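You operate a simulated robot arm through the tools that you are given. There is no shell and no other tool. Be economical: measure what you need, move in short steps, check, and stop when the job is done.

Carry out the task below with a simulated robot arm. There is one attempt and no reset: what you move stays moved.

JOB
Add a scoop of rice to the oats in the steel basin and stir till the streaks are gone.
Fine: lay the scoop back, stand the brown stirrer back, shut the cream bin. Spill nothing.
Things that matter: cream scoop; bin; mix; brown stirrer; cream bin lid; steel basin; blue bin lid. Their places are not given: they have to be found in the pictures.

Only the result counts: the job must be done as asked and must still hold three seconds after the hand-in. Knocking over, shifting, dropping, spilling or breaking anything else fails it.

ROBOT AND FRAMES
A 7-joint arm with a two-finger parallel gripper, fixed in place. Base frame: the origin is at the foot of the arm, x ahead of it, y to its left, z up; the work surface is at about z = 0.78. Readings come in m, degrees, newtons and seconds.
With the tool pointing down near the work surface it reaches from about 0.44 to 0.9 m from the base axis. Its first joint turns from -115.0 to 115.0 degrees. Payload 3.91 kg.
Tool frame: the origin (TCP) lies between the finger pads and is the grasp point; the fingertips stand 0.03 m ahead of it; z points along the fingers, y is the line along which they close. Largest opening 0.11 m; finger width 0.02, thickness 0.01; the body of the gripper, 0.048 by 0.112 m, starts 0.055 m behind the TCP.
Orientation is that of the tool frame in the base frame, as [roll, pitch, yaw] about the fixed x, y, z axes, in that order (R = Rz(yaw) Ry(pitch) Rx(roll)). With the fingers straight down and closing along the base's y, the tool's x points along the base's -x, its y along +y and its z along -z.

CONTROLS
- The arm moves only by the tool drive_tool. Its argument "commands" is a list of rows, each an object (a shift or turn left out is 0, a gripper value left out holds the last) with "delta_pos": the shift along the tool's x, y, z in m, a list of three; "angular": the turn, a rotation vector about the tool's x, y, z in degrees, a list of three; "claw": the finger opening in m, from 0 to 0.11. In form: [{"delta_pos": [tx, ty, tz], "angular": [wx, wy, wz], "claw": claw}, ...]. A call has 1 to 12 rows; each row shifts and turns the commanded pose from where the row before left it, along the tool's axes as they then stand. Rows are played at 5 a second. More than 0.05 m and 8.6 degrees between two rows, or a gripper value outside its range, and nothing of the call is played. A pose out of reach is approached as far as the arm can. The call stops where the force on the tool passes 90 N (or 10 N more than at its start, if that is more) or the arm is blocked; 0.2 s more then pass. Each finger travels about 0.153 m/s and halts on what it meets, pressing with about 44 N; the grip force reading is that of the motor and also rises with nothing between the fingers. The clock runs only during rows and for 0.2 s after the last one: add rows that do not move to give the fingers time. The reply holds the time, the measured pose of the TCP, the force on the tool along the base axes, the opening and the grip force, in the units named above and with some noise.
- Cameras (640 x 400 px; columns grow to the right, rows downward): "scene" is fixed at [0.2266, 0.651, 1.4549]; the picture's right is [-0.65, -0.76, 0.00], its down [-0.44, 0.38, -0.82] and it looks along [0.62, -0.53, -0.58] (base axes); focal length 316 px, centre (320, 200). "wrist" rides on the gripper at [-0.036, 0, -0.057] in the tool frame; the picture's right is [0.00, -1.00, 0.00], its down [0.97, 0.00, -0.24] and it looks along [0.24, 0.00, 0.97] (tool axes); focal length 218 px, centre (320, 200).
- get_image(camera): a new picture of that camera. No time passes.
- slide_trunk(by): slides the trunk up (or, below 0, down) by that many m; the arm rides with it, the base frame stays. It gives what a move gives, with no picture.
- probe_pixels(camera, pixels): for up to 12 pixels [column, row] of the newest picture of that camera ("zoom" is the newest enlarged one), the place [x, y, z] in the base frame of the surface seen there, good to about 0.003 m, but the place of the scene camera against the robot may be out by one fixed shift of up to 0.012 m in any direction. No time passes.
- zoom(camera, box): a new picture of the part [left, top, right, bottom] of that camera's present view, enlarged. No time passes.
- job_done(): hands the job in; it is judged then, once.

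Work in short steps. Measure before you move; look again where a grasp or a placing could have gone wrong, and mend it. You have 80 turns and 54 pictures in all, those below and enlarged ones among them. Open the gripper and draw the arm clear of the work before you hand the job in, unless the task says otherwise; then end with one line.

The tools are called after ">>>" as name(argument=value, ...) on one line, values as JSON. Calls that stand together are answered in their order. drive_tool: Moves the arm, as the interface text tells. Its arguments: {"type":"object","properties":{"commands":{"type":"array","items":{"type":"object","properties":{"delta_pos":{"type":"array","items":{"type":"number"}},"angular":{"type":"array","items":{"type":"number"}},"claw":{"type":"number"}}}}},"required":["commands"]} The other tools are called the same way: slide_trunk (by) slides the trunk up or down; get_image (camera) takes a picture; probe_pixels (camera, pixels) gives the place of the surface under pixels of a picture; zoom (camera, box) takes an enlarged picture of a part of a camera's view; job_done () hands the job in.

At the start:

```text
t: 0.0
tool_pos: [0.489, 0.2128, 1.2028]
tcp_rot: [-179.9, 0.1, 180.0]
ft_force: [-0.5, 0.1, -0.6]
opening: 0.11
finger_force: 0.0
trunk travel left (down, up): [-0.775, 0.215]
```

scene: 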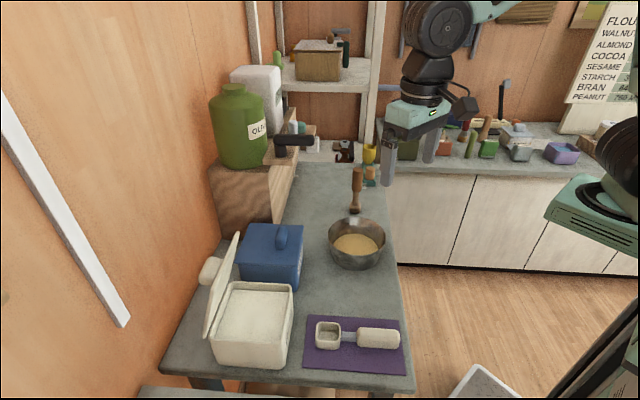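
wrist: 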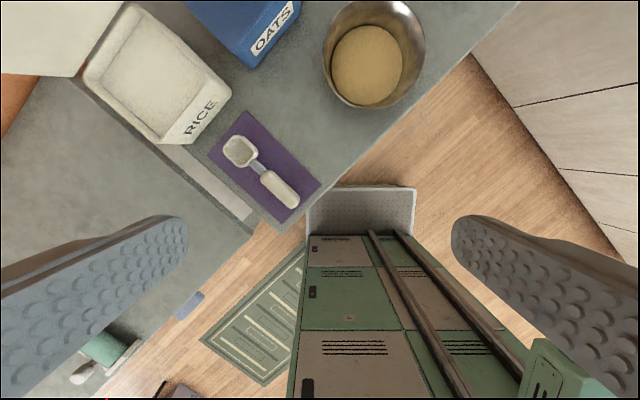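

The wrist picture shows the rice bin at (160,80), the scoop at (262,172) on a purple mat and the basin at (372,55). The scene picture shows the stirrer at (357,190). I'll enlarge the area and then measure.

>>> zoom(camera="scene", box=[180, 220, 420, 390])

>>> zoom(camera="scene", box=[270, 120, 430, 280])

>>> probe_pixels(camera="wrist", pixels=[[240, 152], [262, 170], [280, 190], [293, 202], [232, 140], [258, 148], [245, 170], [150, 75], [370, 65], [325, 50], [424, 50], [215, 100]])

```text
2.35 times, centred on (300, 305) of scene
```

zoom: 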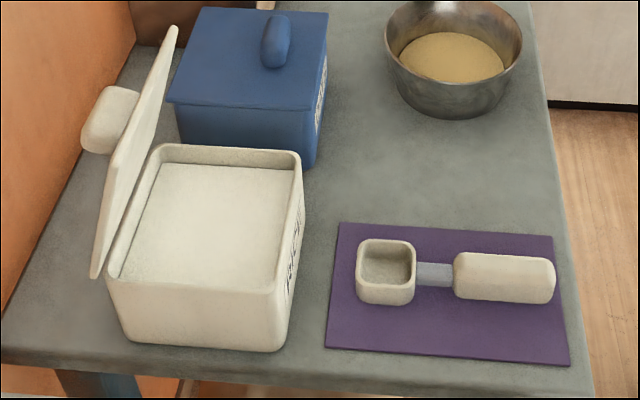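

```text
2.50 times, centred on (350, 200) of scene
```

zoom: 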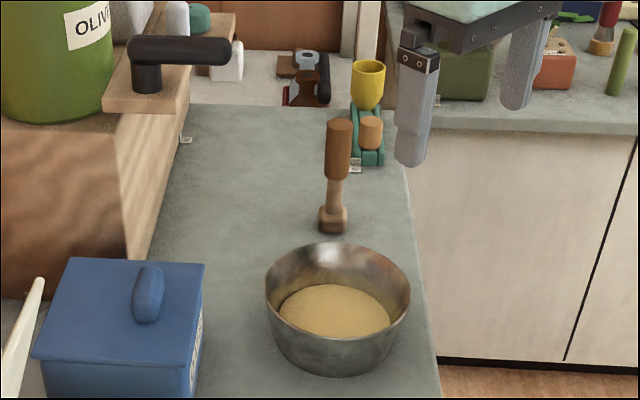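

```text
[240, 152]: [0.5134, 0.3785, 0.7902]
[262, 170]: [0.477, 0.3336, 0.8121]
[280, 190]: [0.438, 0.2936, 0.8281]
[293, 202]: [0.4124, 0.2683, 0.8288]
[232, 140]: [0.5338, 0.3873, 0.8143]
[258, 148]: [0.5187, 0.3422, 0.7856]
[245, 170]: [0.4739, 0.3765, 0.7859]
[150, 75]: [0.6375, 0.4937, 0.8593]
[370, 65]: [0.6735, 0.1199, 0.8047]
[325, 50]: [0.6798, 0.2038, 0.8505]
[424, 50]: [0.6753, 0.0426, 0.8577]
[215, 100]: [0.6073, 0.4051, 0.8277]
```

Next I'll probe the stirrer and basin in the zoom, and the bin, lid and scoop in the scene view.

>>> probe_pixels(camera="zoom", pixels=[[338, 122], [338, 175], [335, 195], [333, 218], [333, 232], [320, 225], [330, 248], [337, 368], [268, 290], [407, 290], [335, 310], [290, 300]])

>>> probe_pixels(camera="scene", pixels=[[235, 236], [207, 334], [211, 270], [216, 345], [283, 352], [291, 287], [240, 285], [222, 335], [280, 335], [250, 310], [258, 225], [282, 237]])

>>> probe_pixels(camera="scene", pixels=[[317, 325], [338, 324], [335, 345], [318, 343], [327, 333], [348, 336], [360, 330], [378, 331], [397, 332], [378, 345], [320, 347], [310, 345]])

```text
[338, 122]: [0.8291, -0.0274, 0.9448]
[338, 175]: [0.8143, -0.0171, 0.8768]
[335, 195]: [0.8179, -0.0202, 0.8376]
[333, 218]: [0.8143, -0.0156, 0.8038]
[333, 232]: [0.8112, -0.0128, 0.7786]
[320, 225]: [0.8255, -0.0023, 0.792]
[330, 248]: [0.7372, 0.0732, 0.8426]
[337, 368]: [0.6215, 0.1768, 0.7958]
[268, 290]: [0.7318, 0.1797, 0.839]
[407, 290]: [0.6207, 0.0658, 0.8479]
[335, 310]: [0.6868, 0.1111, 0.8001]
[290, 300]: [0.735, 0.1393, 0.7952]
```

```text
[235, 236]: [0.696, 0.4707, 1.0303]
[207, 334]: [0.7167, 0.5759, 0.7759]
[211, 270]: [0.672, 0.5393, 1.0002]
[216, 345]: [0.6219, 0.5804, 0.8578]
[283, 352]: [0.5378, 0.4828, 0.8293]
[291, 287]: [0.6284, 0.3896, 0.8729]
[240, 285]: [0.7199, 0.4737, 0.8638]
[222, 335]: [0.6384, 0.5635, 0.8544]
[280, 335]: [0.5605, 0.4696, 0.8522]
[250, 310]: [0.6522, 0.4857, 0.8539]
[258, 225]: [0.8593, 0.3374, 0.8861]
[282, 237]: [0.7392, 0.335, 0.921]
```

```text
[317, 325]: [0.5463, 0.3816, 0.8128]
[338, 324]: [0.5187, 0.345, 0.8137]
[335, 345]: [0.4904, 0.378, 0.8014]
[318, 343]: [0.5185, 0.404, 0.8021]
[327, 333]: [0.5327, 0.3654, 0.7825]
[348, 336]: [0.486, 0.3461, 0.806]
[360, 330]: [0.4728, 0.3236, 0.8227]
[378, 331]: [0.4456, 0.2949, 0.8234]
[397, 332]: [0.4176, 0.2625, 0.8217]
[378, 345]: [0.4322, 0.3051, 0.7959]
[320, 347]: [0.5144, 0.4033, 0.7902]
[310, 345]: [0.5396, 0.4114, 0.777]
```

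The wrist view puts the scoop handle around (0.44, 0.295, 0.828), with its axis about 46–47° from x towards the bin. I'll descend above the scoop, yaw to match the axis, then look again.

>>> drive_tool(commands=[{"delta_pos": [0.008, 0.0175, 0.04]}, {"delta_pos": [0.008, 0.0175, 0.04]}, {"delta_pos": [0.008, 0.0175, 0.04]}, {"delta_pos": [0.008, 0.0175, 0.04]}, {"delta_pos": [0.008, 0.0175, 0.04]}, {"angular": [0, 0, -7.8]}, {"angular": [0, 0, -7.8]}, {"angular": [0, 0, -7.8]}, {"angular": [0, 0, -7.8]}, {"angular": [0, 0, -7.8]}, {"angular": [0, 0, -7.8]}, {}])

>>> get_image(camera="wrist")

```text
t: 2.6
tool_pos: [0.4498, 0.3002, 1.0021]
tcp_rot: [179.9, 0.0, -133.2]
ft_force: [0.7, -0.4, 0.0]
opening: 0.1102
finger_force: 0.0
trunk travel left (down, up): [-0.775, 0.215]
```

```text
49 pictures are left
```

wrist: 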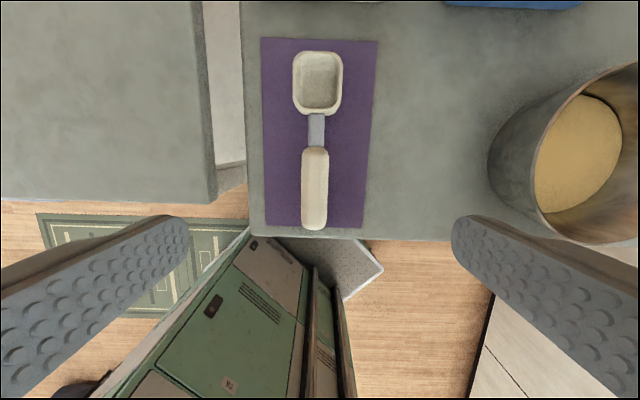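

The scoop now runs straight up the picture, with the handle from (314,148) to (314,228). I'll probe its axis and heights.

>>> probe_pixels(camera="wrist", pixels=[[314, 155], [314, 190], [314, 222], [303, 190], [326, 190], [318, 54], [296, 80], [340, 80], [318, 80], [318, 111], [316, 130], [350, 200]])

```text
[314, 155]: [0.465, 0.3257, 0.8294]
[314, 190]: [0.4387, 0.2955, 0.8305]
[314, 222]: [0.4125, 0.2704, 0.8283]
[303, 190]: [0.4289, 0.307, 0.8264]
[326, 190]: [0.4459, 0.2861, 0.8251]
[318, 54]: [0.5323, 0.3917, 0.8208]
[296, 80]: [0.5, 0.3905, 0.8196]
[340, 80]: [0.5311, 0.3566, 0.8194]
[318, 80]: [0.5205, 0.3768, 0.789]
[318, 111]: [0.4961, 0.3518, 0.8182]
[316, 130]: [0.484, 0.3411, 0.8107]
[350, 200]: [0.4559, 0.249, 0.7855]
```

The axis is at 46.5°, which matches the tool yaw. I'll grip 0.02 m behind the handle's middle, at about (0.425, 0.282), with TCP z at 0.822.

>>> drive_tool(commands=[{"delta_pos": [0.015, 0.0028, 0.036]}, {"delta_pos": [0.015, 0.0028, 0.036]}, {"delta_pos": [0, 0, 0.036]}, {"delta_pos": [0, 0, 0.036]}, {"delta_pos": [0, 0, 0.036]}, {}])

>>> get_image(camera="wrist")

```text
t: 4.0
tool_pos: [0.4259, 0.2829, 0.8229]
tcp_rot: [180.0, 0.0, -133.2]
ft_force: [0.3, 0.1, -0.2]
opening: 0.1101
finger_force: 0.2
trunk travel left (down, up): [-0.775, 0.215]
```

```text
48 pictures are left
```

wrist: 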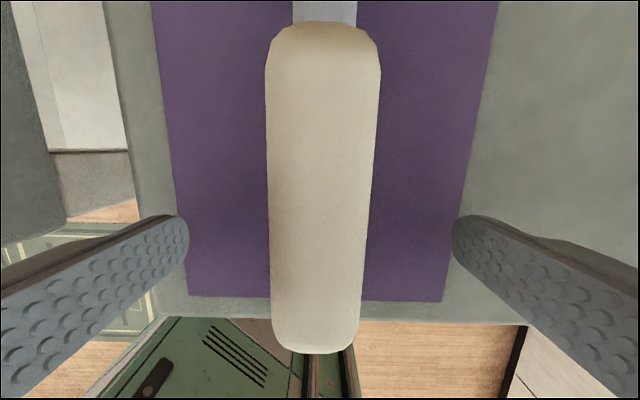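

The handle sits centred between the fingers at column 318. I'll close, wait, then lift slightly.

>>> drive_tool(commands=[{"claw": 0.02}, {}, {}, {}, {"delta_pos": [0, 0, -0.02]}, {"delta_pos": [0, 0, -0.03]}, {}])

>>> get_image(camera="scene")

```text
t: 5.6
tool_pos: [0.4248, 0.2818, 0.8724]
tcp_rot: [180.0, 0.1, -133.2]
ft_force: [0.1, -0.2, 0.2]
opening: 0.02
finger_force: 0.0
trunk travel left (down, up): [-0.775, 0.215]
```

```text
47 pictures are left
```

scene: 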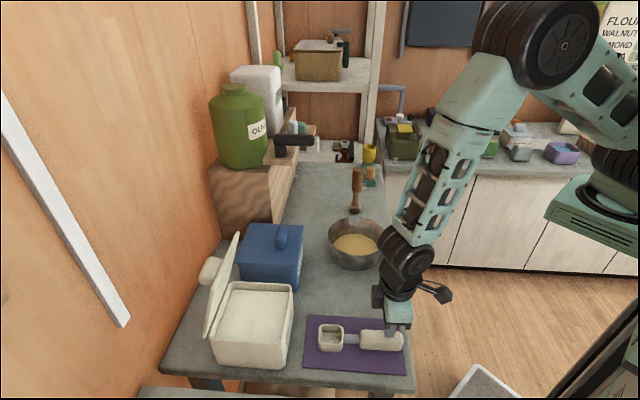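

The opening reads exactly the commanded 0.02 with no grip force, so the scoop may not be held. I'll check the wrist view.

>>> get_image(camera="wrist")

>>> zoom(camera="scene", box=[290, 270, 430, 380])

```text
46 pictures are left
```

wrist: 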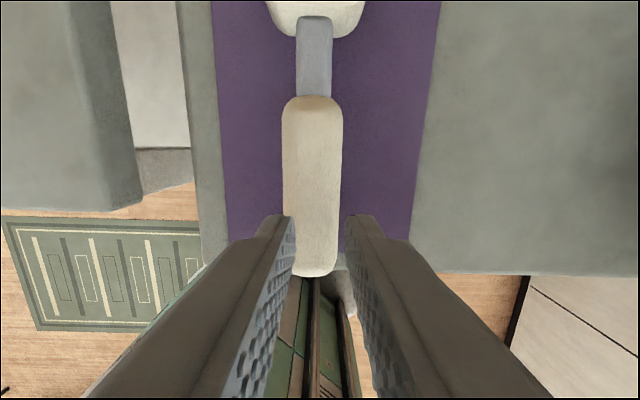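

```text
3.64 times, centred on (360, 325) of scene
```

zoom: 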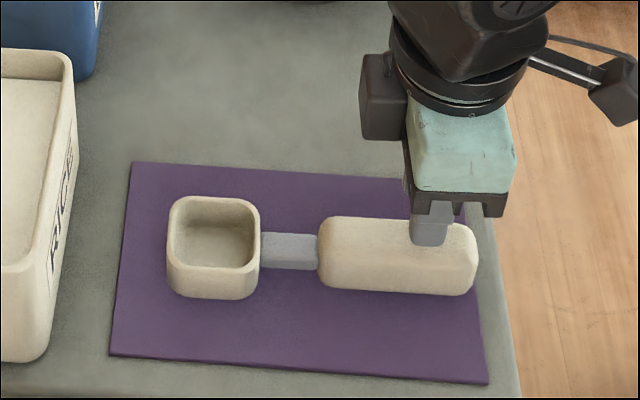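

The scoop stayed on the mat. The handle is about 0.028 m wide and slipped out, so I'll probe where it is now, reopen, go lower and close fully.

>>> probe_pixels(camera="wrist", pixels=[[312, 105], [312, 180], [312, 268], [284, 160], [341, 160], [312, 60], [312, 32]])

>>> drive_tool(commands=[{"claw": 0.08}, {}, {"delta_pos": [0, 0.003, 0.027]}, {"delta_pos": [0, 0, 0.027]}, {}, {"claw": 0.0}, {}, {}, {}])

>>> get_image(camera="wrist")

```text
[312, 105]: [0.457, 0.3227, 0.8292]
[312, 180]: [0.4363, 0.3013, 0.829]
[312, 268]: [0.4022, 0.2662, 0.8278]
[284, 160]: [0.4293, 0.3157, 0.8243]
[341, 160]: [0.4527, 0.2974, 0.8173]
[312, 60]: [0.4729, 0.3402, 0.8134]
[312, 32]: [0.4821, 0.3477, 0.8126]
```

```text
t: 7.6
tool_pos: [0.4216, 0.2841, 0.8181]
tcp_rot: [-179.9, 0.0, -133.3]
ft_force: [-0.1, -0.4, -0.9]
opening: 0.0296
finger_force: 43.5
trunk travel left (down, up): [-0.775, 0.215]
```

```text
44 pictures are left
```

wrist: 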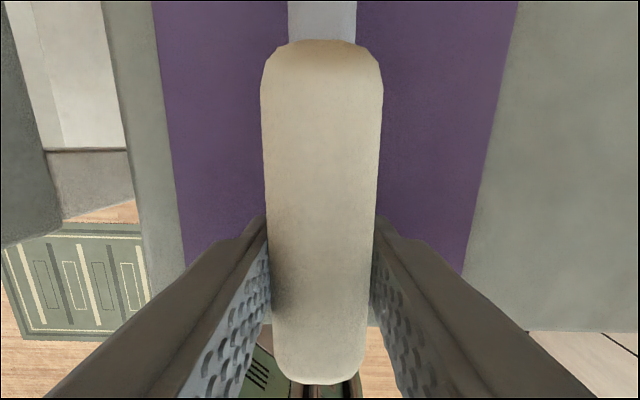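

The fingers now hold it at 0.0296 m with 43.5 N. I'll lift gently and check.

>>> drive_tool(commands=[{"delta_pos": [0, 0, -0.015]}, {"delta_pos": [0, 0, -0.02]}, {"delta_pos": [0, 0, -0.03]}, {"delta_pos": [0, 0, -0.03]}, {"delta_pos": [0, 0, -0.035]}, {}])

>>> zoom(camera="scene", box=[180, 220, 420, 390])

>>> get_image(camera="wrist")

```text
t: 9.0
tool_pos: [0.4224, 0.2838, 0.9498]
tcp_rot: [-179.9, -0.1, -133.2]
ft_force: [0.2, -0.5, -1.9]
opening: 0.0293
finger_force: 44.2
trunk travel left (down, up): [-0.775, 0.215]
```

```text
2.35 times, centred on (300, 305) of scene
```

zoom: 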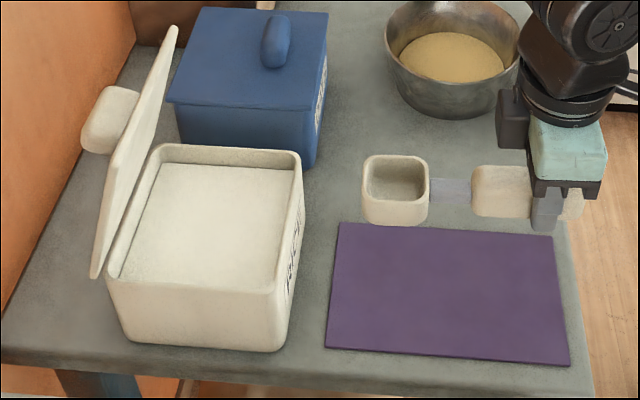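

```text
42 pictures are left
```

wrist: 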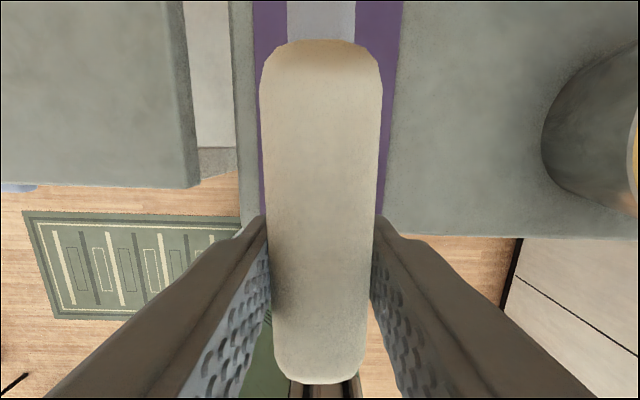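

The scoop is held level. I'll probe the bin's rim, the rice and the scoop cup in the newest zoom.

>>> probe_pixels(camera="zoom", pixels=[[225, 150], [298, 160], [292, 230], [282, 300], [200, 292], [112, 282], [155, 155], [220, 230], [260, 230], [150, 230], [160, 50], [128, 160]])

>>> probe_pixels(camera="zoom", pixels=[[370, 162], [424, 160], [420, 197], [368, 196], [395, 200], [395, 218], [395, 158], [450, 183], [500, 180], [483, 168], [340, 225], [340, 345]])

```text
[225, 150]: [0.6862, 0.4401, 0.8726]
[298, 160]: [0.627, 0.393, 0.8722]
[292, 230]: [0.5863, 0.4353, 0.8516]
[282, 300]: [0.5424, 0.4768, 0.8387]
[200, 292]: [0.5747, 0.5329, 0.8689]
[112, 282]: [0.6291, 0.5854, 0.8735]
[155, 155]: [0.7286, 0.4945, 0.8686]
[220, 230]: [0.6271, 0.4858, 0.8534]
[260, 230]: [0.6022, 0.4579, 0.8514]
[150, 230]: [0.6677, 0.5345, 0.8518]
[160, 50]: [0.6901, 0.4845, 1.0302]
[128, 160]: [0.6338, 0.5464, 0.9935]
```

```text
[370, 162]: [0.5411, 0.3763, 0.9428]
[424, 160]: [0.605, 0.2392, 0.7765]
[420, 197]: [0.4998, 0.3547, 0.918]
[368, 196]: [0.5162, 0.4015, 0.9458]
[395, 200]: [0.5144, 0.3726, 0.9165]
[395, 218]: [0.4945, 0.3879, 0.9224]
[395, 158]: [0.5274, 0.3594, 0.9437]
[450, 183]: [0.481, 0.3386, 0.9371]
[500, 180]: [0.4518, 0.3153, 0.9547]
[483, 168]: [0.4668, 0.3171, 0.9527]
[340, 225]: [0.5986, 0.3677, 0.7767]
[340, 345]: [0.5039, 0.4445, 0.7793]
```

The lid leans in over the bin: its top is about 0.03 m inside the back rim at z≈1.03. A forward-leaning gripper would hit it during a steep dip. I'll set the scoop back on the mat and regrasp with the gripper leaning back 35°.

>>> drive_tool(commands=[{"delta_pos": [-0.0075, 0, 0.035]}, {"delta_pos": [0, 0, 0.035]}, {"delta_pos": [0, 0, 0.03]}, {"delta_pos": [0, 0, 0.02]}, {"delta_pos": [0, 0, 0.01]}, {}, {"claw": 0.06}, {}, {}])

>>> drive_tool(commands=[{"angular": [0, -7, 0]}, {"angular": [0, -7, 0]}, {"angular": [0, -7, 0]}, {"angular": [0, -7, 0]}, {"angular": [0, -7, 0]}, {}, {}])

>>> get_image(camera="wrist")

>>> zoom(camera="scene", box=[290, 260, 430, 380])

```text
t: 11.0
tool_pos: [0.4282, 0.2892, 0.819]
tcp_rot: [179.9, 0.0, -133.2]
ft_force: [0.2, 0.5, 0.3]
opening: 0.06
finger_force: 0.1
trunk travel left (down, up): [-0.775, 0.215]
```

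```text
t: 12.6
tool_pos: [0.4267, 0.289, 0.8195]
tcp_rot: [179.9, 35.0, -133.2]
ft_force: [0.3, -0.1, 0.4]
opening: 0.0598
finger_force: 0.0
trunk travel left (down, up): [-0.775, 0.215]
```

```text
41 pictures are left
```

wrist: 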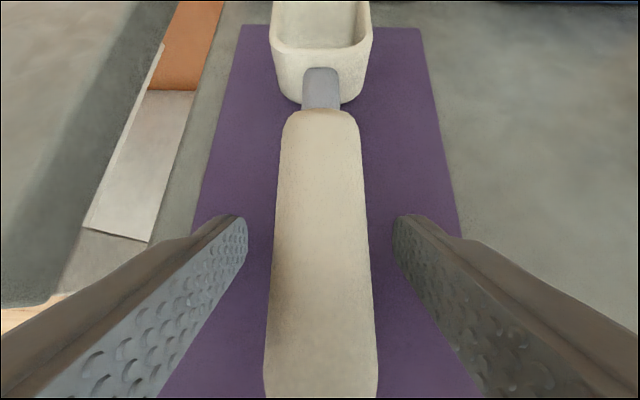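

```text
3.33 times, centred on (360, 320) of scene
```

zoom: 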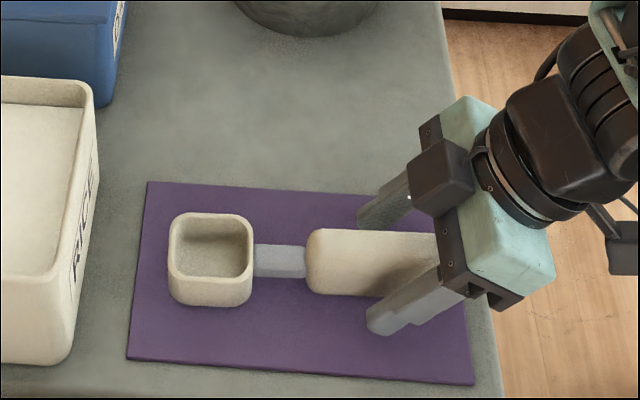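

The tilted pose was reached and the handle is centred. I'll close and lift.

>>> drive_tool(commands=[{"claw": 0.0}, {}, {}, {}, {"delta_pos": [-0.0086, 0, -0.0123]}, {"delta_pos": [-0.0172, 0, -0.0246]}, {"delta_pos": [-0.0172, 0, -0.0246]}, {"delta_pos": [-0.0229, 0, -0.0328]}, {"delta_pos": [-0.0229, 0, -0.0328]}, {}])

>>> get_image(camera="wrist")

>>> zoom(camera="scene", box=[180, 220, 420, 390])

```text
t: 14.8
tool_pos: [0.4273, 0.2888, 0.9734]
tcp_rot: [179.9, 35.0, -133.2]
ft_force: [-0.9, 0.9, 0.5]
opening: 0.0293
finger_force: 43.5
trunk travel left (down, up): [-0.775, 0.215]
```

```text
39 pictures are left
```

wrist: 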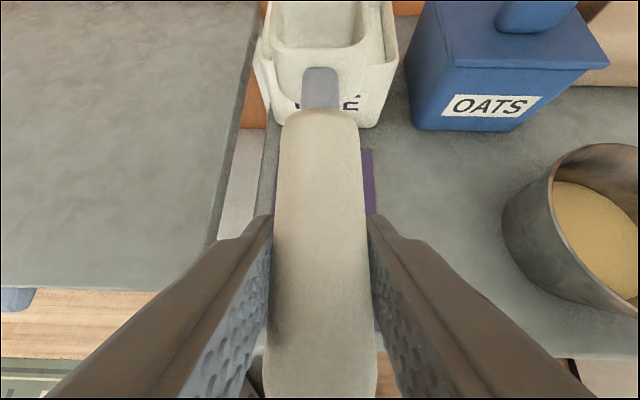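

```text
2.35 times, centred on (300, 305) of scene
```

zoom: 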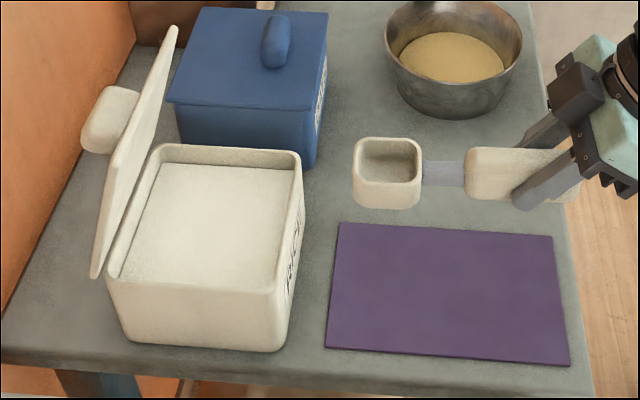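

The grip holds. I'll measure the cup relative to the TCP, and the bin rim, from the wrist view.

>>> probe_pixels(camera="wrist", pixels=[[275, 20], [366, 20], [320, 44], [320, 55], [320, 75], [320, 115], [320, 200], [390, 20], [384, 70], [264, 60], [375, 112], [440, 20]])

```text
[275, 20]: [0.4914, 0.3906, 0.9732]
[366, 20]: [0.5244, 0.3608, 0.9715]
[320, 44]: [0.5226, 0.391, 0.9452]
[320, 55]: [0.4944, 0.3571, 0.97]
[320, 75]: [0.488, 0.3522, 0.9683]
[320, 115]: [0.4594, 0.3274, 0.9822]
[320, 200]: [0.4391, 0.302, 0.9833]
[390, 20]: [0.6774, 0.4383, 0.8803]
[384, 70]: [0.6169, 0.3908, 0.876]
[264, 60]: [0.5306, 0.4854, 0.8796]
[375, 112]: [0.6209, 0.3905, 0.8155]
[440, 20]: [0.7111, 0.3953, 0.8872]
```

The rear of the cup rim is 0.096 m ahead of the TCP. The bin's front rim is at u≈0.712 with z≈0.88, where u is the 46.8° direction. I'll raise to z 1.06, tilt the scoop 45° nose-down, then travel towards the bin.

>>> drive_tool(commands=[{"delta_pos": [-0.025, -0.0025, -0.0356]}, {"delta_pos": [-0.025, -0.0025, -0.0356]}, {"angular": [0, 7.5, 0]}, {"angular": [0, 7.5, 0]}, {"angular": [0, 7.5, 0]}, {"angular": [0, 7.5, 0]}, {"angular": [0, 7.5, 0]}, {"angular": [0, 7.5, 0]}, {"delta_pos": [-0.0414, 0, -0.0073]}, {"delta_pos": [-0.0414, 0, -0.0073]}, {"delta_pos": [-0.0414, 0, -0.0073]}, {}])

>>> get_image(camera="wrist")

>>> get_image(camera="scene")

```text
t: 17.4
tool_pos: [0.519, 0.3781, 1.0606]
tcp_rot: [179.9, -10.0, -133.1]
ft_force: [0.1, 0.3, -0.3]
opening: 0.0293
finger_force: 44.6
trunk travel left (down, up): [-0.775, 0.215]
```

```text
37 pictures are left
```

wrist: 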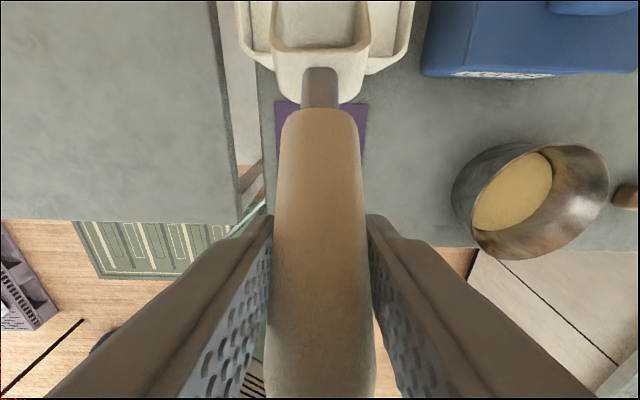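

```text
36 pictures are left
```

scene: 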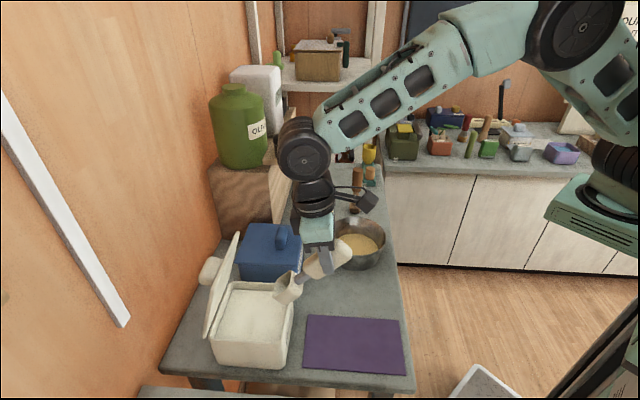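

The scoop is centred on the bin: bin columns run 238–415 and the scoop is at 320. I'll probe the rims for exact distances before entering.

>>> probe_pixels(camera="wrist", pixels=[[385, 68], [260, 63], [398, 40], [250, 35], [380, 45], [390, 20], [320, 10], [275, 40], [320, 50], [365, 40]])

```text
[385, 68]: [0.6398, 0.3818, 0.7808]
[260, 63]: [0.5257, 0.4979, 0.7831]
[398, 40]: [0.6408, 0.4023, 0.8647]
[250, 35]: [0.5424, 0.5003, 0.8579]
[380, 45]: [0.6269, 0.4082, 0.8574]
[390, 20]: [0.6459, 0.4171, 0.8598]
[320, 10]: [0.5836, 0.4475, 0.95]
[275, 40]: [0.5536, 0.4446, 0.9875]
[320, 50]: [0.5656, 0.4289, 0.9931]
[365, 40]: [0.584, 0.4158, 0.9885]
```

Geometry is confirmed: rice is at z≈0.859 and the inner front edge at u≈0.724. I'll advance 0.081 m, then lower into the rice in small steps.

>>> drive_tool(commands=[{"delta_pos": [-0.0399, -0.002, -0.007]}, {"delta_pos": [-0.0399, -0.001, -0.007]}, {"delta_pos": [-0.0039, 0, 0.0221]}, {"delta_pos": [-0.0039, 0, 0.0221]}, {"delta_pos": [-0.0039, 0, 0.0221]}, {}])

>>> zoom(camera="scene", box=[180, 200, 400, 380])

```text
t: 18.8
tool_pos: [0.5759, 0.4352, 0.9923]
tcp_rot: [-180.0, -10.0, -133.2]
ft_force: [0.5, 0.5, -0.9]
opening: 0.0292
finger_force: 43.6
trunk travel left (down, up): [-0.775, 0.215]
```

```text
2.22 times, centred on (290, 290) of scene
```

zoom: 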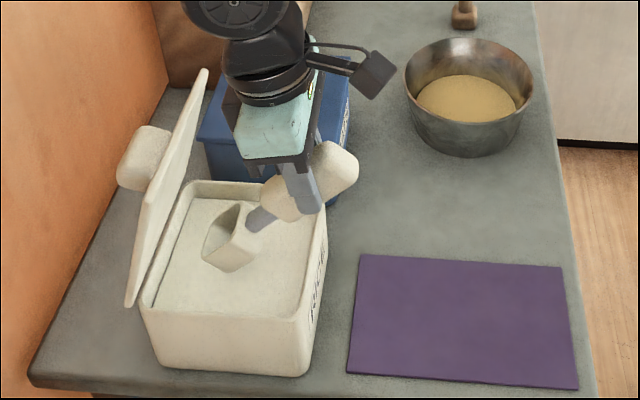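

The cup is just at the rice surface and clear of the lid. I'll continue down by 0.066 m.

>>> drive_tool(commands=[{"delta_pos": [-0.0039, 0, 0.0221]}, {"delta_pos": [-0.0039, 0, 0.0221]}, {"delta_pos": [-0.0035, 0, 0.0195]}, {}])

>>> get_image(camera="wrist")

>>> zoom(camera="scene", box=[180, 220, 340, 380])

```text
t: 19.8
tool_pos: [0.573, 0.4338, 0.9322]
tcp_rot: [-179.9, -9.8, -133.2]
ft_force: [-15.2, -15.6, 34.6]
opening: 0.0292
finger_force: 43.8
trunk travel left (down, up): [-0.775, 0.215]
```

```text
34 pictures are left
```

wrist: 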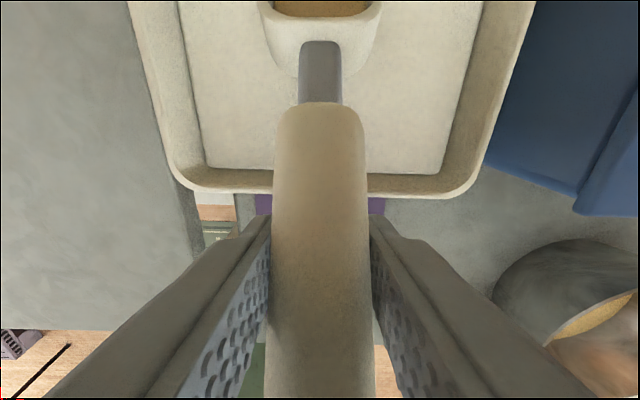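

```text
2.50 times, centred on (260, 300) of scene
```

zoom: 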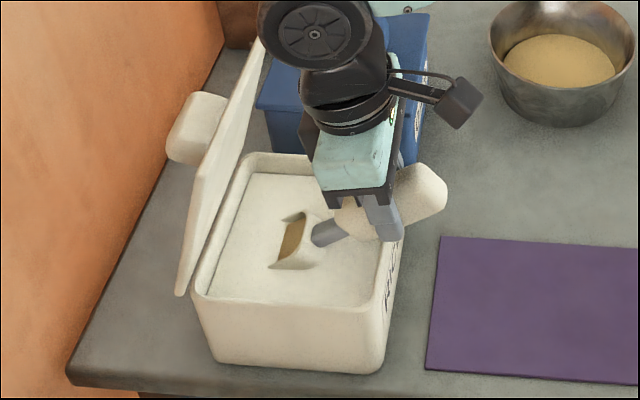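

The readings show 35 N of contact, so I won't push deeper. I'll look closely at what shows in the cup before levelling.

>>> zoom(camera="scene", box=[230, 290, 290, 330])

```text
10.00 times, centred on (260, 310) of scene
```

zoom: 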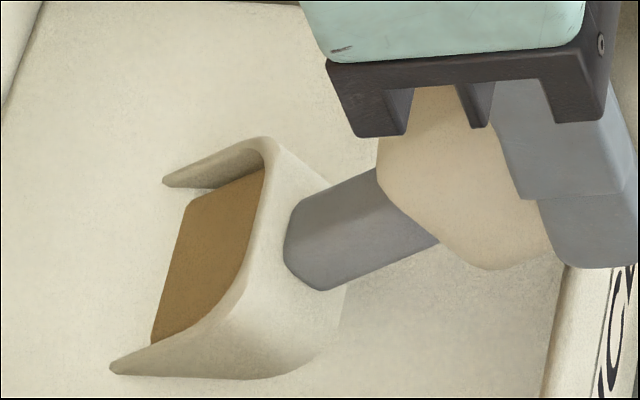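

A brown fill now shows in the cup, so it has taken a load. I'll back off slightly, then level the scoop while rising out.

>>> drive_tool(commands=[{"delta_pos": [0.0041, 0, -0.0085]}, {"delta_pos": [0.013, 0, 0.0033], "angular": [0, -7.5, 0]}, {"delta_pos": [0.0106, 0, -0.0005], "angular": [0, -7.5, 0]}, {"delta_pos": [0.0094, 0, -0.0018], "angular": [0, -7.5, 0]}, {"delta_pos": [0.0067, 0, -0.0045], "angular": [0, -7.5, 0]}, {"delta_pos": [0.0035, 0, -0.0066], "angular": [0, -7.5, 0]}, {"delta_pos": [0.0003, 0, -0.0069], "angular": [0, -7.5, 0]}, {}, {}])

>>> zoom(camera="scene", box=[180, 220, 340, 380])

>>> get_image(camera="wrist")

```text
t: 21.8
tool_pos: [0.5385, 0.3971, 0.9523]
tcp_rot: [180.0, 35.0, -133.2]
ft_force: [-0.6, -0.8, -0.4]
opening: 0.0293
finger_force: 44.0
trunk travel left (down, up): [-0.775, 0.215]
```

```text
2.50 times, centred on (260, 300) of scene
```

zoom: 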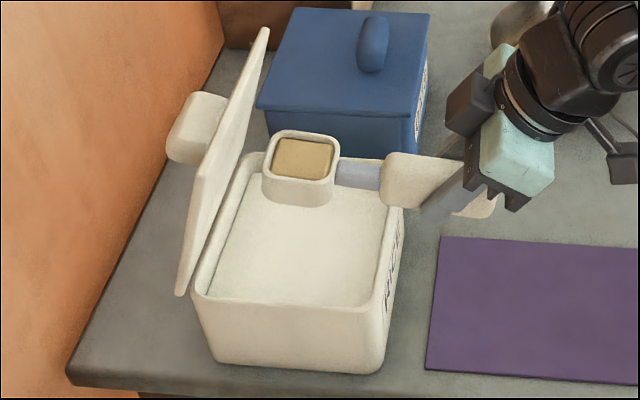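

```text
30 pictures are left
```

wrist: 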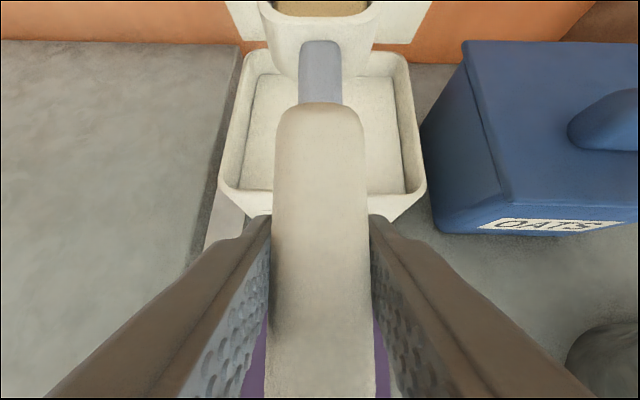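

The cup is full and level at about (285,155) in the zoom. I'll raise it, back out of the bin and carry it level and slowly towards the basin.

>>> drive_tool(commands=[{"delta_pos": [-0.0115, 0, -0.0164]}, {"delta_pos": [-0.0172, 0, -0.0246]}, {"delta_pos": [0.0123, 0, -0.0086]}, {"delta_pos": [0.0246, 0, -0.0172]}, {"delta_pos": [0.0246, 0, -0.0172]}, {"delta_pos": [0.0246, 0, -0.0172]}, {"delta_pos": [0.0246, 0, -0.0172]}, {"delta_pos": [0.0246, 0, -0.0172]}, {"delta_pos": [0.0164, -0.02, -0.0115]}, {"delta_pos": [0.0082, -0.0275, -0.0057]}, {"delta_pos": [0.0082, -0.0275, -0.0057]}, {"delta_pos": [0, -0.0275, 0]}])

>>> get_image(camera="scene")

```text
t: 24.4
tool_pos: [0.477, 0.1837, 1.0014]
tcp_rot: [-180.0, 35.0, -133.1]
ft_force: [0.0, -0.2, -0.7]
opening: 0.0294
finger_force: 44.4
out of reach, approached as far as the arm can: row 11, 12
trunk travel left (down, up): [-0.775, 0.215]
```

```text
29 pictures are left
```

scene: 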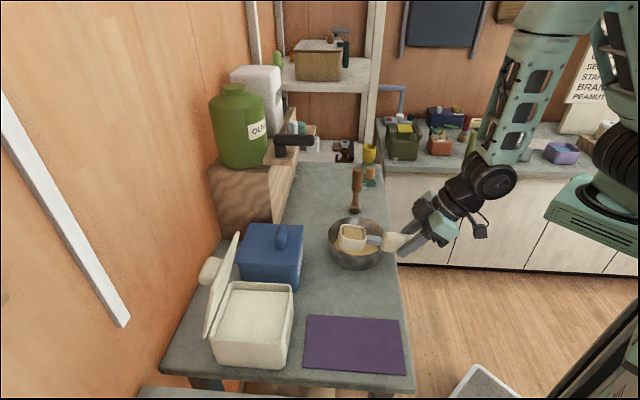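

Rows 11 and 12 were out of reach because the arm folded too close to the base. The cup is still level. Moving along −v takes it away from the base, so I'll do that first and then yaw.

>>> drive_tool(commands=[{"delta_pos": [-0.008, -0.03, 0.006]}, {"delta_pos": [0, -0.03, 0]}, {"delta_pos": [0, -0.03, 0]}, {"delta_pos": [0, -0.03, 0]}, {"delta_pos": [0, -0.03, 0]}, {}])

```text
t: 25.8
tool_pos: [0.5946, 0.0874, 0.9998]
tcp_rot: [-179.9, 34.9, -133.2]
ft_force: [0.3, -0.3, -0.4]
opening: 0.029
finger_force: 43.9
trunk travel left (down, up): [-0.775, 0.215]
```

Back in reach. Now I'll yaw 40° about the vertical, keeping the scoop level.

>>> drive_tool(commands=[{"angular": [-3.83, 0, -5.46]}, {"angular": [-3.83, 0, -5.46]}, {"angular": [-3.83, 0, -5.46]}, {"angular": [-3.83, 0, -5.46]}, {"angular": [-3.83, 0, -5.46]}, {"angular": [-3.83, 0, -5.46]}, {}])

```text
t: 27.4
tool_pos: [0.5949, 0.0873, 1.0014]
tcp_rot: [180.0, 35.1, -93.1]
ft_force: [-0.2, 0.6, -0.5]
opening: 0.029
finger_force: 43.9
trunk travel left (down, up): [-0.775, 0.215]
```

The scoop is level at yaw −93. I'll shift so its lip is over the basin centre (0.676, 0.123) and lower to z≈0.90.

>>> drive_tool(commands=[{"delta_pos": [0.0232, -0.0195, -0.0162]}, {"delta_pos": [0.0232, -0.0195, -0.0162]}, {"delta_pos": [0.0232, -0.0195, -0.0162]}, {"delta_pos": [0.0232, -0.0195, -0.0162]}, {"delta_pos": [0.0193, 0, 0.0275]}, {"delta_pos": [0.0193, 0, 0.0275]}, {"delta_pos": [0.0193, 0, 0.0275]}, {}])

>>> get_image(camera="wrist")

>>> zoom(camera="scene", box=[270, 130, 430, 290])

```text
t: 29.2
tool_pos: [0.6664, -0.0299, 0.9009]
tcp_rot: [180.0, 35.1, -93.2]
ft_force: [0.3, 0.1, -0.8]
opening: 0.0293
finger_force: 44.1
trunk travel left (down, up): [-0.775, 0.215]
```

```text
28 pictures are left
```

wrist: 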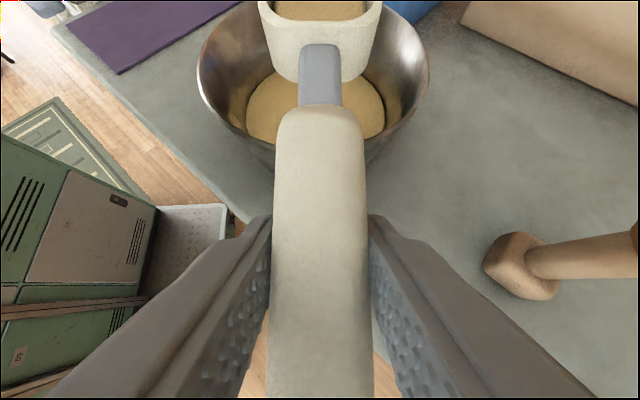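

```text
2.50 times, centred on (350, 210) of scene
```

zoom: 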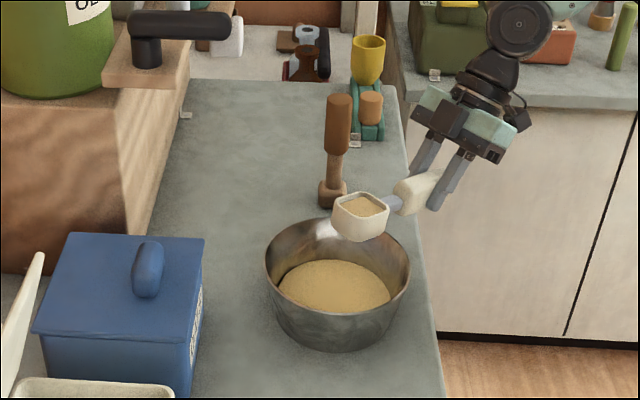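

The cup is over the basin and well aligned. Now I'll pour by rotating about the lip, so the lip stays over the basin centre. First 48°.

>>> drive_tool(commands=[{"delta_pos": [-0.01344, 0, -0.01659], "angular": [0, 8, 0]}, {"delta_pos": [-0.01344, 0, -0.01659], "angular": [0, 8, 0]}, {"delta_pos": [-0.01344, 0, -0.01659], "angular": [0, 8, 0]}, {"delta_pos": [-0.01344, 0, -0.01659], "angular": [0, 8, 0]}, {"delta_pos": [-0.01344, 0, -0.01659], "angular": [0, 8, 0]}, {"delta_pos": [-0.01344, 0, -0.01659], "angular": [0, 8, 0]}, {}])

>>> zoom(camera="scene", box=[270, 130, 430, 290])

```text
t: 30.8
tool_pos: [0.6702, 0.021, 1.0147]
tcp_rot: [180.0, -13.1, -93.2]
ft_force: [0.5, 0.1, -1.9]
opening: 0.0293
finger_force: 43.8
trunk travel left (down, up): [-0.775, 0.215]
```

```text
2.50 times, centred on (350, 210) of scene
```

zoom: 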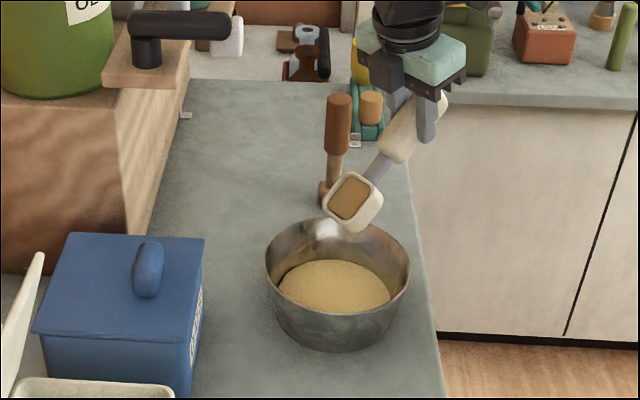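

The content still holds at 48°. I'll go on to about 96°.

>>> drive_tool(commands=[{"delta_pos": [-0.01344, 0, -0.01659], "angular": [0, 8, 0]}, {"delta_pos": [-0.01344, 0, -0.01659], "angular": [0, 8, 0]}, {"delta_pos": [-0.01344, 0, -0.01659], "angular": [0, 8, 0]}, {"delta_pos": [-0.01344, 0, -0.01659], "angular": [0, 8, 0]}, {"delta_pos": [-0.01344, 0, -0.01659], "angular": [0, 8, 0]}, {"delta_pos": [-0.01344, 0, -0.01659], "angular": [0, 8, 0]}, {}, {}])

>>> zoom(camera="scene", box=[270, 130, 430, 290])

```text
t: 32.6
tool_pos: [0.6761, 0.1404, 1.0516]
tcp_rot: [-180.0, -61.1, -93.2]
ft_force: [0.1, -1.3, -0.5]
opening: 0.0291
finger_force: 44.0
trunk travel left (down, up): [-0.775, 0.215]
```

```text
2.50 times, centred on (350, 210) of scene
```

zoom: 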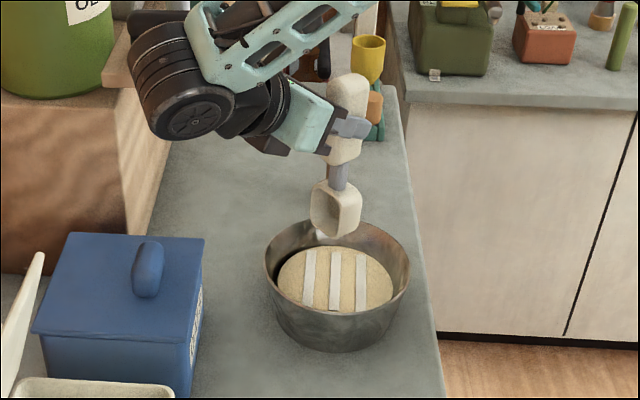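

The load is in the basin as three streaks and the cup looks empty. I'll rotate back to level along the same arc.

>>> drive_tool(commands=[{"delta_pos": [0.011, 0, 0.0183], "angular": [0, -8, 0]}, {"delta_pos": [0.011, 0, 0.0183], "angular": [0, -8, 0]}, {"delta_pos": [0.011, 0, 0.0183], "angular": [0, -8, 0]}, {"delta_pos": [0.011, 0, 0.0183], "angular": [0, -8, 0]}, {"delta_pos": [0.011, 0, 0.0183], "angular": [0, -8, 0]}, {"delta_pos": [0.011, 0, 0.0183], "angular": [0, -8, 0]}, {"delta_pos": [0.011, 0, 0.0183], "angular": [0, -8, 0]}, {"delta_pos": [0.011, 0, 0.0183], "angular": [0, -8, 0]}, {"delta_pos": [0.011, 0, 0.0183], "angular": [0, -8, 0]}, {"delta_pos": [0.011, 0, 0.0183], "angular": [0, -8, 0]}, {"delta_pos": [0.011, 0, 0.0183], "angular": [0, -8, 0]}, {"delta_pos": [0.011, 0, 0.0183], "angular": [0, -8, 0]}])

>>> get_image(camera="wrist")

```text
t: 35.2
tool_pos: [0.6669, -0.0301, 0.9003]
tcp_rot: [-179.8, 35.1, -93.0]
ft_force: [-0.4, 0.1, -1.0]
opening: 0.0292
finger_force: 44.4
trunk travel left (down, up): [-0.775, 0.215]
```

```text
24 pictures are left
```

wrist: 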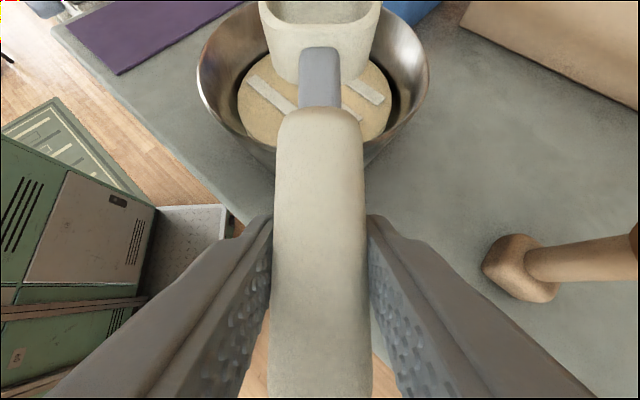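

The cup is empty. I'll retrace: up, across, then yaw back.

>>> drive_tool(commands=[{"delta_pos": [-0.0193, 0, -0.0275]}, {"delta_pos": [-0.0193, 0, -0.0275]}, {"delta_pos": [-0.0193, 0, -0.0275]}, {"delta_pos": [-0.0232, 0.0195, 0.0162]}, {"delta_pos": [-0.0232, 0.0195, 0.0162]}, {"delta_pos": [-0.0232, 0.0195, 0.0162]}, {"delta_pos": [-0.0232, 0.0195, 0.0162]}, {"angular": [3.83, 0, 5.46]}, {"angular": [3.83, 0, 5.46]}, {"angular": [3.83, 0, 5.46]}, {"angular": [3.83, 0, 5.46]}, {"angular": [3.83, 0, 5.46]}])

>>> drive_tool(commands=[{"angular": [3.83, 0, 5.46]}, {"delta_pos": [-0.0041, 0.038, 0.0029]}, {"delta_pos": [-0.0041, 0.038, 0.0029]}, {"delta_pos": [-0.0041, 0.038, 0.0029]}, {"delta_pos": [-0.0041, 0.038, 0.0029]}, {"delta_pos": [-0.0041, 0.038, 0.0029]}, {"delta_pos": [-0.0041, 0.038, 0.0029]}, {"delta_pos": [-0.0041, 0.032, 0.0029]}, {}])

```text
t: 37.8
tool_pos: [0.5948, 0.0879, 1.0007]
tcp_rot: [180.0, 35.0, -126.7]
ft_force: [-0.4, 0.9, 0.1]
opening: 0.0291
finger_force: 44.1
trunk travel left (down, up): [-0.775, 0.215]
```

```text
t: 39.8
tool_pos: [0.4293, 0.2925, 1.0016]
tcp_rot: [-180.0, 35.0, -133.1]
ft_force: [0.2, -0.6, -1.0]
opening: 0.0296
finger_force: 43.8
trunk travel left (down, up): [-0.775, 0.215]
```

I'm almost over the original spot. I'll lower to the recorded rest height of z 0.8195.

>>> drive_tool(commands=[{"delta_pos": [0.0248, -0.0005, 0.0337]}, {"delta_pos": [0.0248, 0, 0.0337]}, {"delta_pos": [0.0248, 0, 0.0337]}, {"delta_pos": [0.0186, 0, 0.0253]}, {"delta_pos": [0.0089, 0, 0.0121]}, {"delta_pos": [0.006, 0, 0.008]}, {}])

>>> zoom(camera="scene", box=[290, 260, 430, 380])

```text
t: 41.4
tool_pos: [0.4303, 0.29, 0.8211]
tcp_rot: [-180.0, 35.5, -133.4]
ft_force: [9.3, 5.8, 39.2]
opening: 0.0294
finger_force: 44.1
trunk travel left (down, up): [-0.775, 0.215]
```

```text
3.33 times, centred on (360, 320) of scene
```

zoom: 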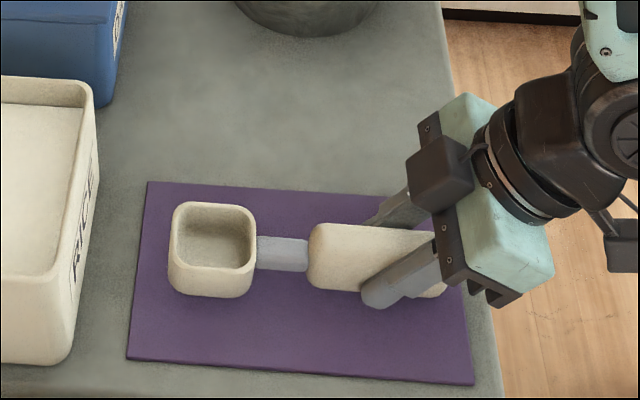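

The scoop is on the mat with 39 N of contact. I'll relieve that, open, and withdraw along the finger direction.

>>> drive_tool(commands=[{"delta_pos": [-0.0017, 0, -0.0025]}, {"claw": 0.07}, {}, {}, {"delta_pos": [0, 0, -0.03]}, {"delta_pos": [-0.0115, 0, -0.0164]}, {"delta_pos": [-0.0287, 0, -0.041]}, {"delta_pos": [-0.0287, 0, -0.041]}, {}])

>>> zoom(camera="scene", box=[180, 200, 420, 390])

```text
t: 43.4
tool_pos: [0.4141, 0.2753, 0.9665]
tcp_rot: [-180.0, 35.0, -133.3]
ft_force: [0.0, 0.1, -0.8]
opening: 0.0701
finger_force: 0.0
trunk travel left (down, up): [-0.775, 0.215]
```

```text
2.11 times, centred on (300, 295) of scene
```

zoom: 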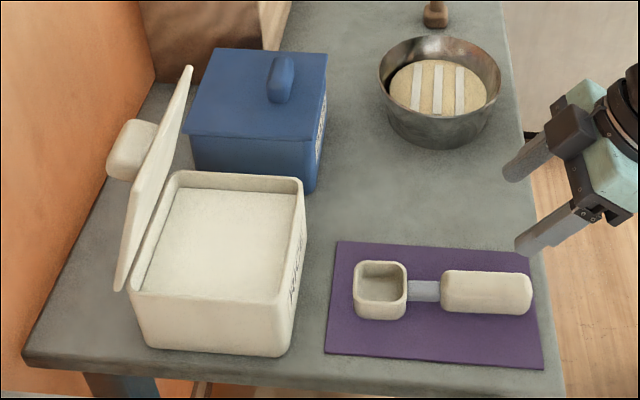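

The scoop is back on its mat and the bin is untouched. I'll straighten the gripper, raise it, and yaw back to neutral.

>>> drive_tool(commands=[{"delta_pos": [-0.0164, 0, -0.0115], "angular": [0, 7, 0]}, {"delta_pos": [-0.0164, 0, -0.0115], "angular": [0, 7, 0]}, {"angular": [0, 7, 0]}, {"angular": [0, 7, 0]}, {"angular": [0, 7, 0]}, {"delta_pos": [0, 0, -0.04], "angular": [0, 0, 7.8]}, {"delta_pos": [0, 0, -0.04], "angular": [0, 0, 7.8]}, {"delta_pos": [0, 0, -0.04], "angular": [0, 0, 7.8]}, {"angular": [0, 0, 7.8]}, {"angular": [0, 0, 7.8]}, {"angular": [0, 0, 7.8]}, {}])

```text
t: 46.0
tool_pos: [0.4272, 0.2879, 1.1241]
tcp_rot: [-180.0, 0.0, 179.8]
ft_force: [-0.4, -0.1, 0.0]
opening: 0.0701
finger_force: 0.0
trunk travel left (down, up): [-0.775, 0.215]
```

The gripper is vertical at neutral yaw. I'll travel at height to above the stirrer.

>>> drive_tool(commands=[{"delta_pos": [-0.035, -0.0305, 0]}, {"delta_pos": [-0.035, -0.0305, 0]}, {"delta_pos": [-0.035, -0.0305, 0]}, {"delta_pos": [-0.035, -0.0305, 0]}, {"delta_pos": [-0.035, -0.0305, 0]}, {"delta_pos": [-0.035, -0.0305, 0]}, {"delta_pos": [-0.035, -0.0305, 0]}, {"delta_pos": [-0.035, -0.0305, 0]}, {"delta_pos": [-0.035, -0.0305, 0]}, {"delta_pos": [-0.035, -0.0305, 0], "claw": 0.09}, {}])

>>> get_image(camera="wrist")

```text
t: 48.4
tool_pos: [0.776, -0.0198, 1.1239]
tcp_rot: [-180.0, 0.0, 180.0]
ft_force: [0.4, 0.4, 1.3]
opening: 0.0901
finger_force: 0.1
trunk travel left (down, up): [-0.775, 0.215]
```

```text
21 pictures are left
```

wrist: 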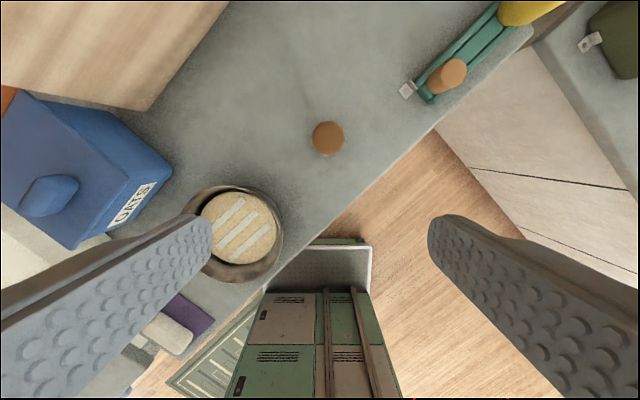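

>>> probe_pixels(camera="wrist", pixels=[[328, 138], [318, 138], [338, 138], [328, 128], [328, 147], [240, 225], [233, 188], [282, 235], [190, 200], [245, 278], [225, 210], [355, 150]])

```text
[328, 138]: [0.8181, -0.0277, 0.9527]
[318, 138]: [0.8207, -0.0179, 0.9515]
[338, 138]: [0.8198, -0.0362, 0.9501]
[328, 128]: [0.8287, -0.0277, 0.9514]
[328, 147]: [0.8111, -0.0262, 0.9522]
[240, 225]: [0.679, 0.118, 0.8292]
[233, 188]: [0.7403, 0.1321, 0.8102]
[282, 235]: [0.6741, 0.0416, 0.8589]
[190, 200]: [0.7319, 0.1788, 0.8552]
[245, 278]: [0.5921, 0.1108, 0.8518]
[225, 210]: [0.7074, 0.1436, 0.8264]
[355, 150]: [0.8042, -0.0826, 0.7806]
```

The stirrer's top is at (0.820, −0.027, 0.952). I'll centre over it and descend to TCP z 0.915.

>>> drive_tool(commands=[{"delta_pos": [-0.022, -0.004, 0]}, {"delta_pos": [-0.022, -0.0035, 0]}, {"delta_pos": [0, 0, 0.0418]}, {"delta_pos": [0, 0, 0.0418]}, {"delta_pos": [0, 0, 0.0418]}, {"delta_pos": [0, 0, 0.0418]}, {"delta_pos": [0, 0, 0.0418]}, {}])

>>> get_image(camera="wrist")

```text
t: 50.2
tool_pos: [0.8202, -0.0264, 0.9148]
tcp_rot: [-180.0, 0.0, -180.0]
ft_force: [-0.1, 0.5, 0.4]
opening: 0.0898
finger_force: 0.1
trunk travel left (down, up): [-0.775, 0.215]
```

```text
20 pictures are left
```

wrist: 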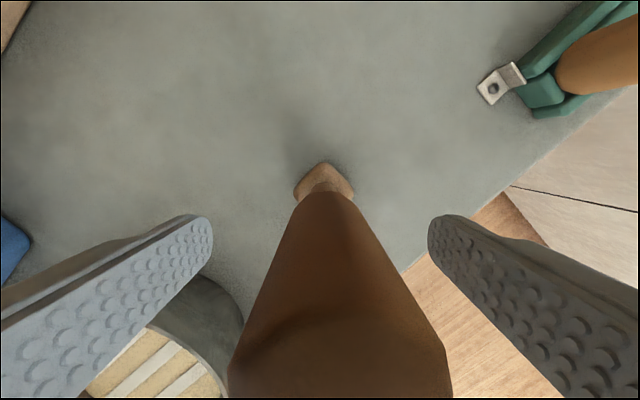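

The handle is between the fingers. I'll nudge 2 mm to centre and close.

>>> drive_tool(commands=[{"delta_pos": [0, -0.002, 0]}, {"claw": 0.0}, {}, {}, {}])

```text
t: 51.4
tool_pos: [0.819, -0.0273, 0.9146]
tcp_rot: [-179.9, 0.0, 179.9]
ft_force: [-0.3, 0.0, 1.0]
opening: 0.0329
finger_force: 44.2
trunk travel left (down, up): [-0.775, 0.215]
```

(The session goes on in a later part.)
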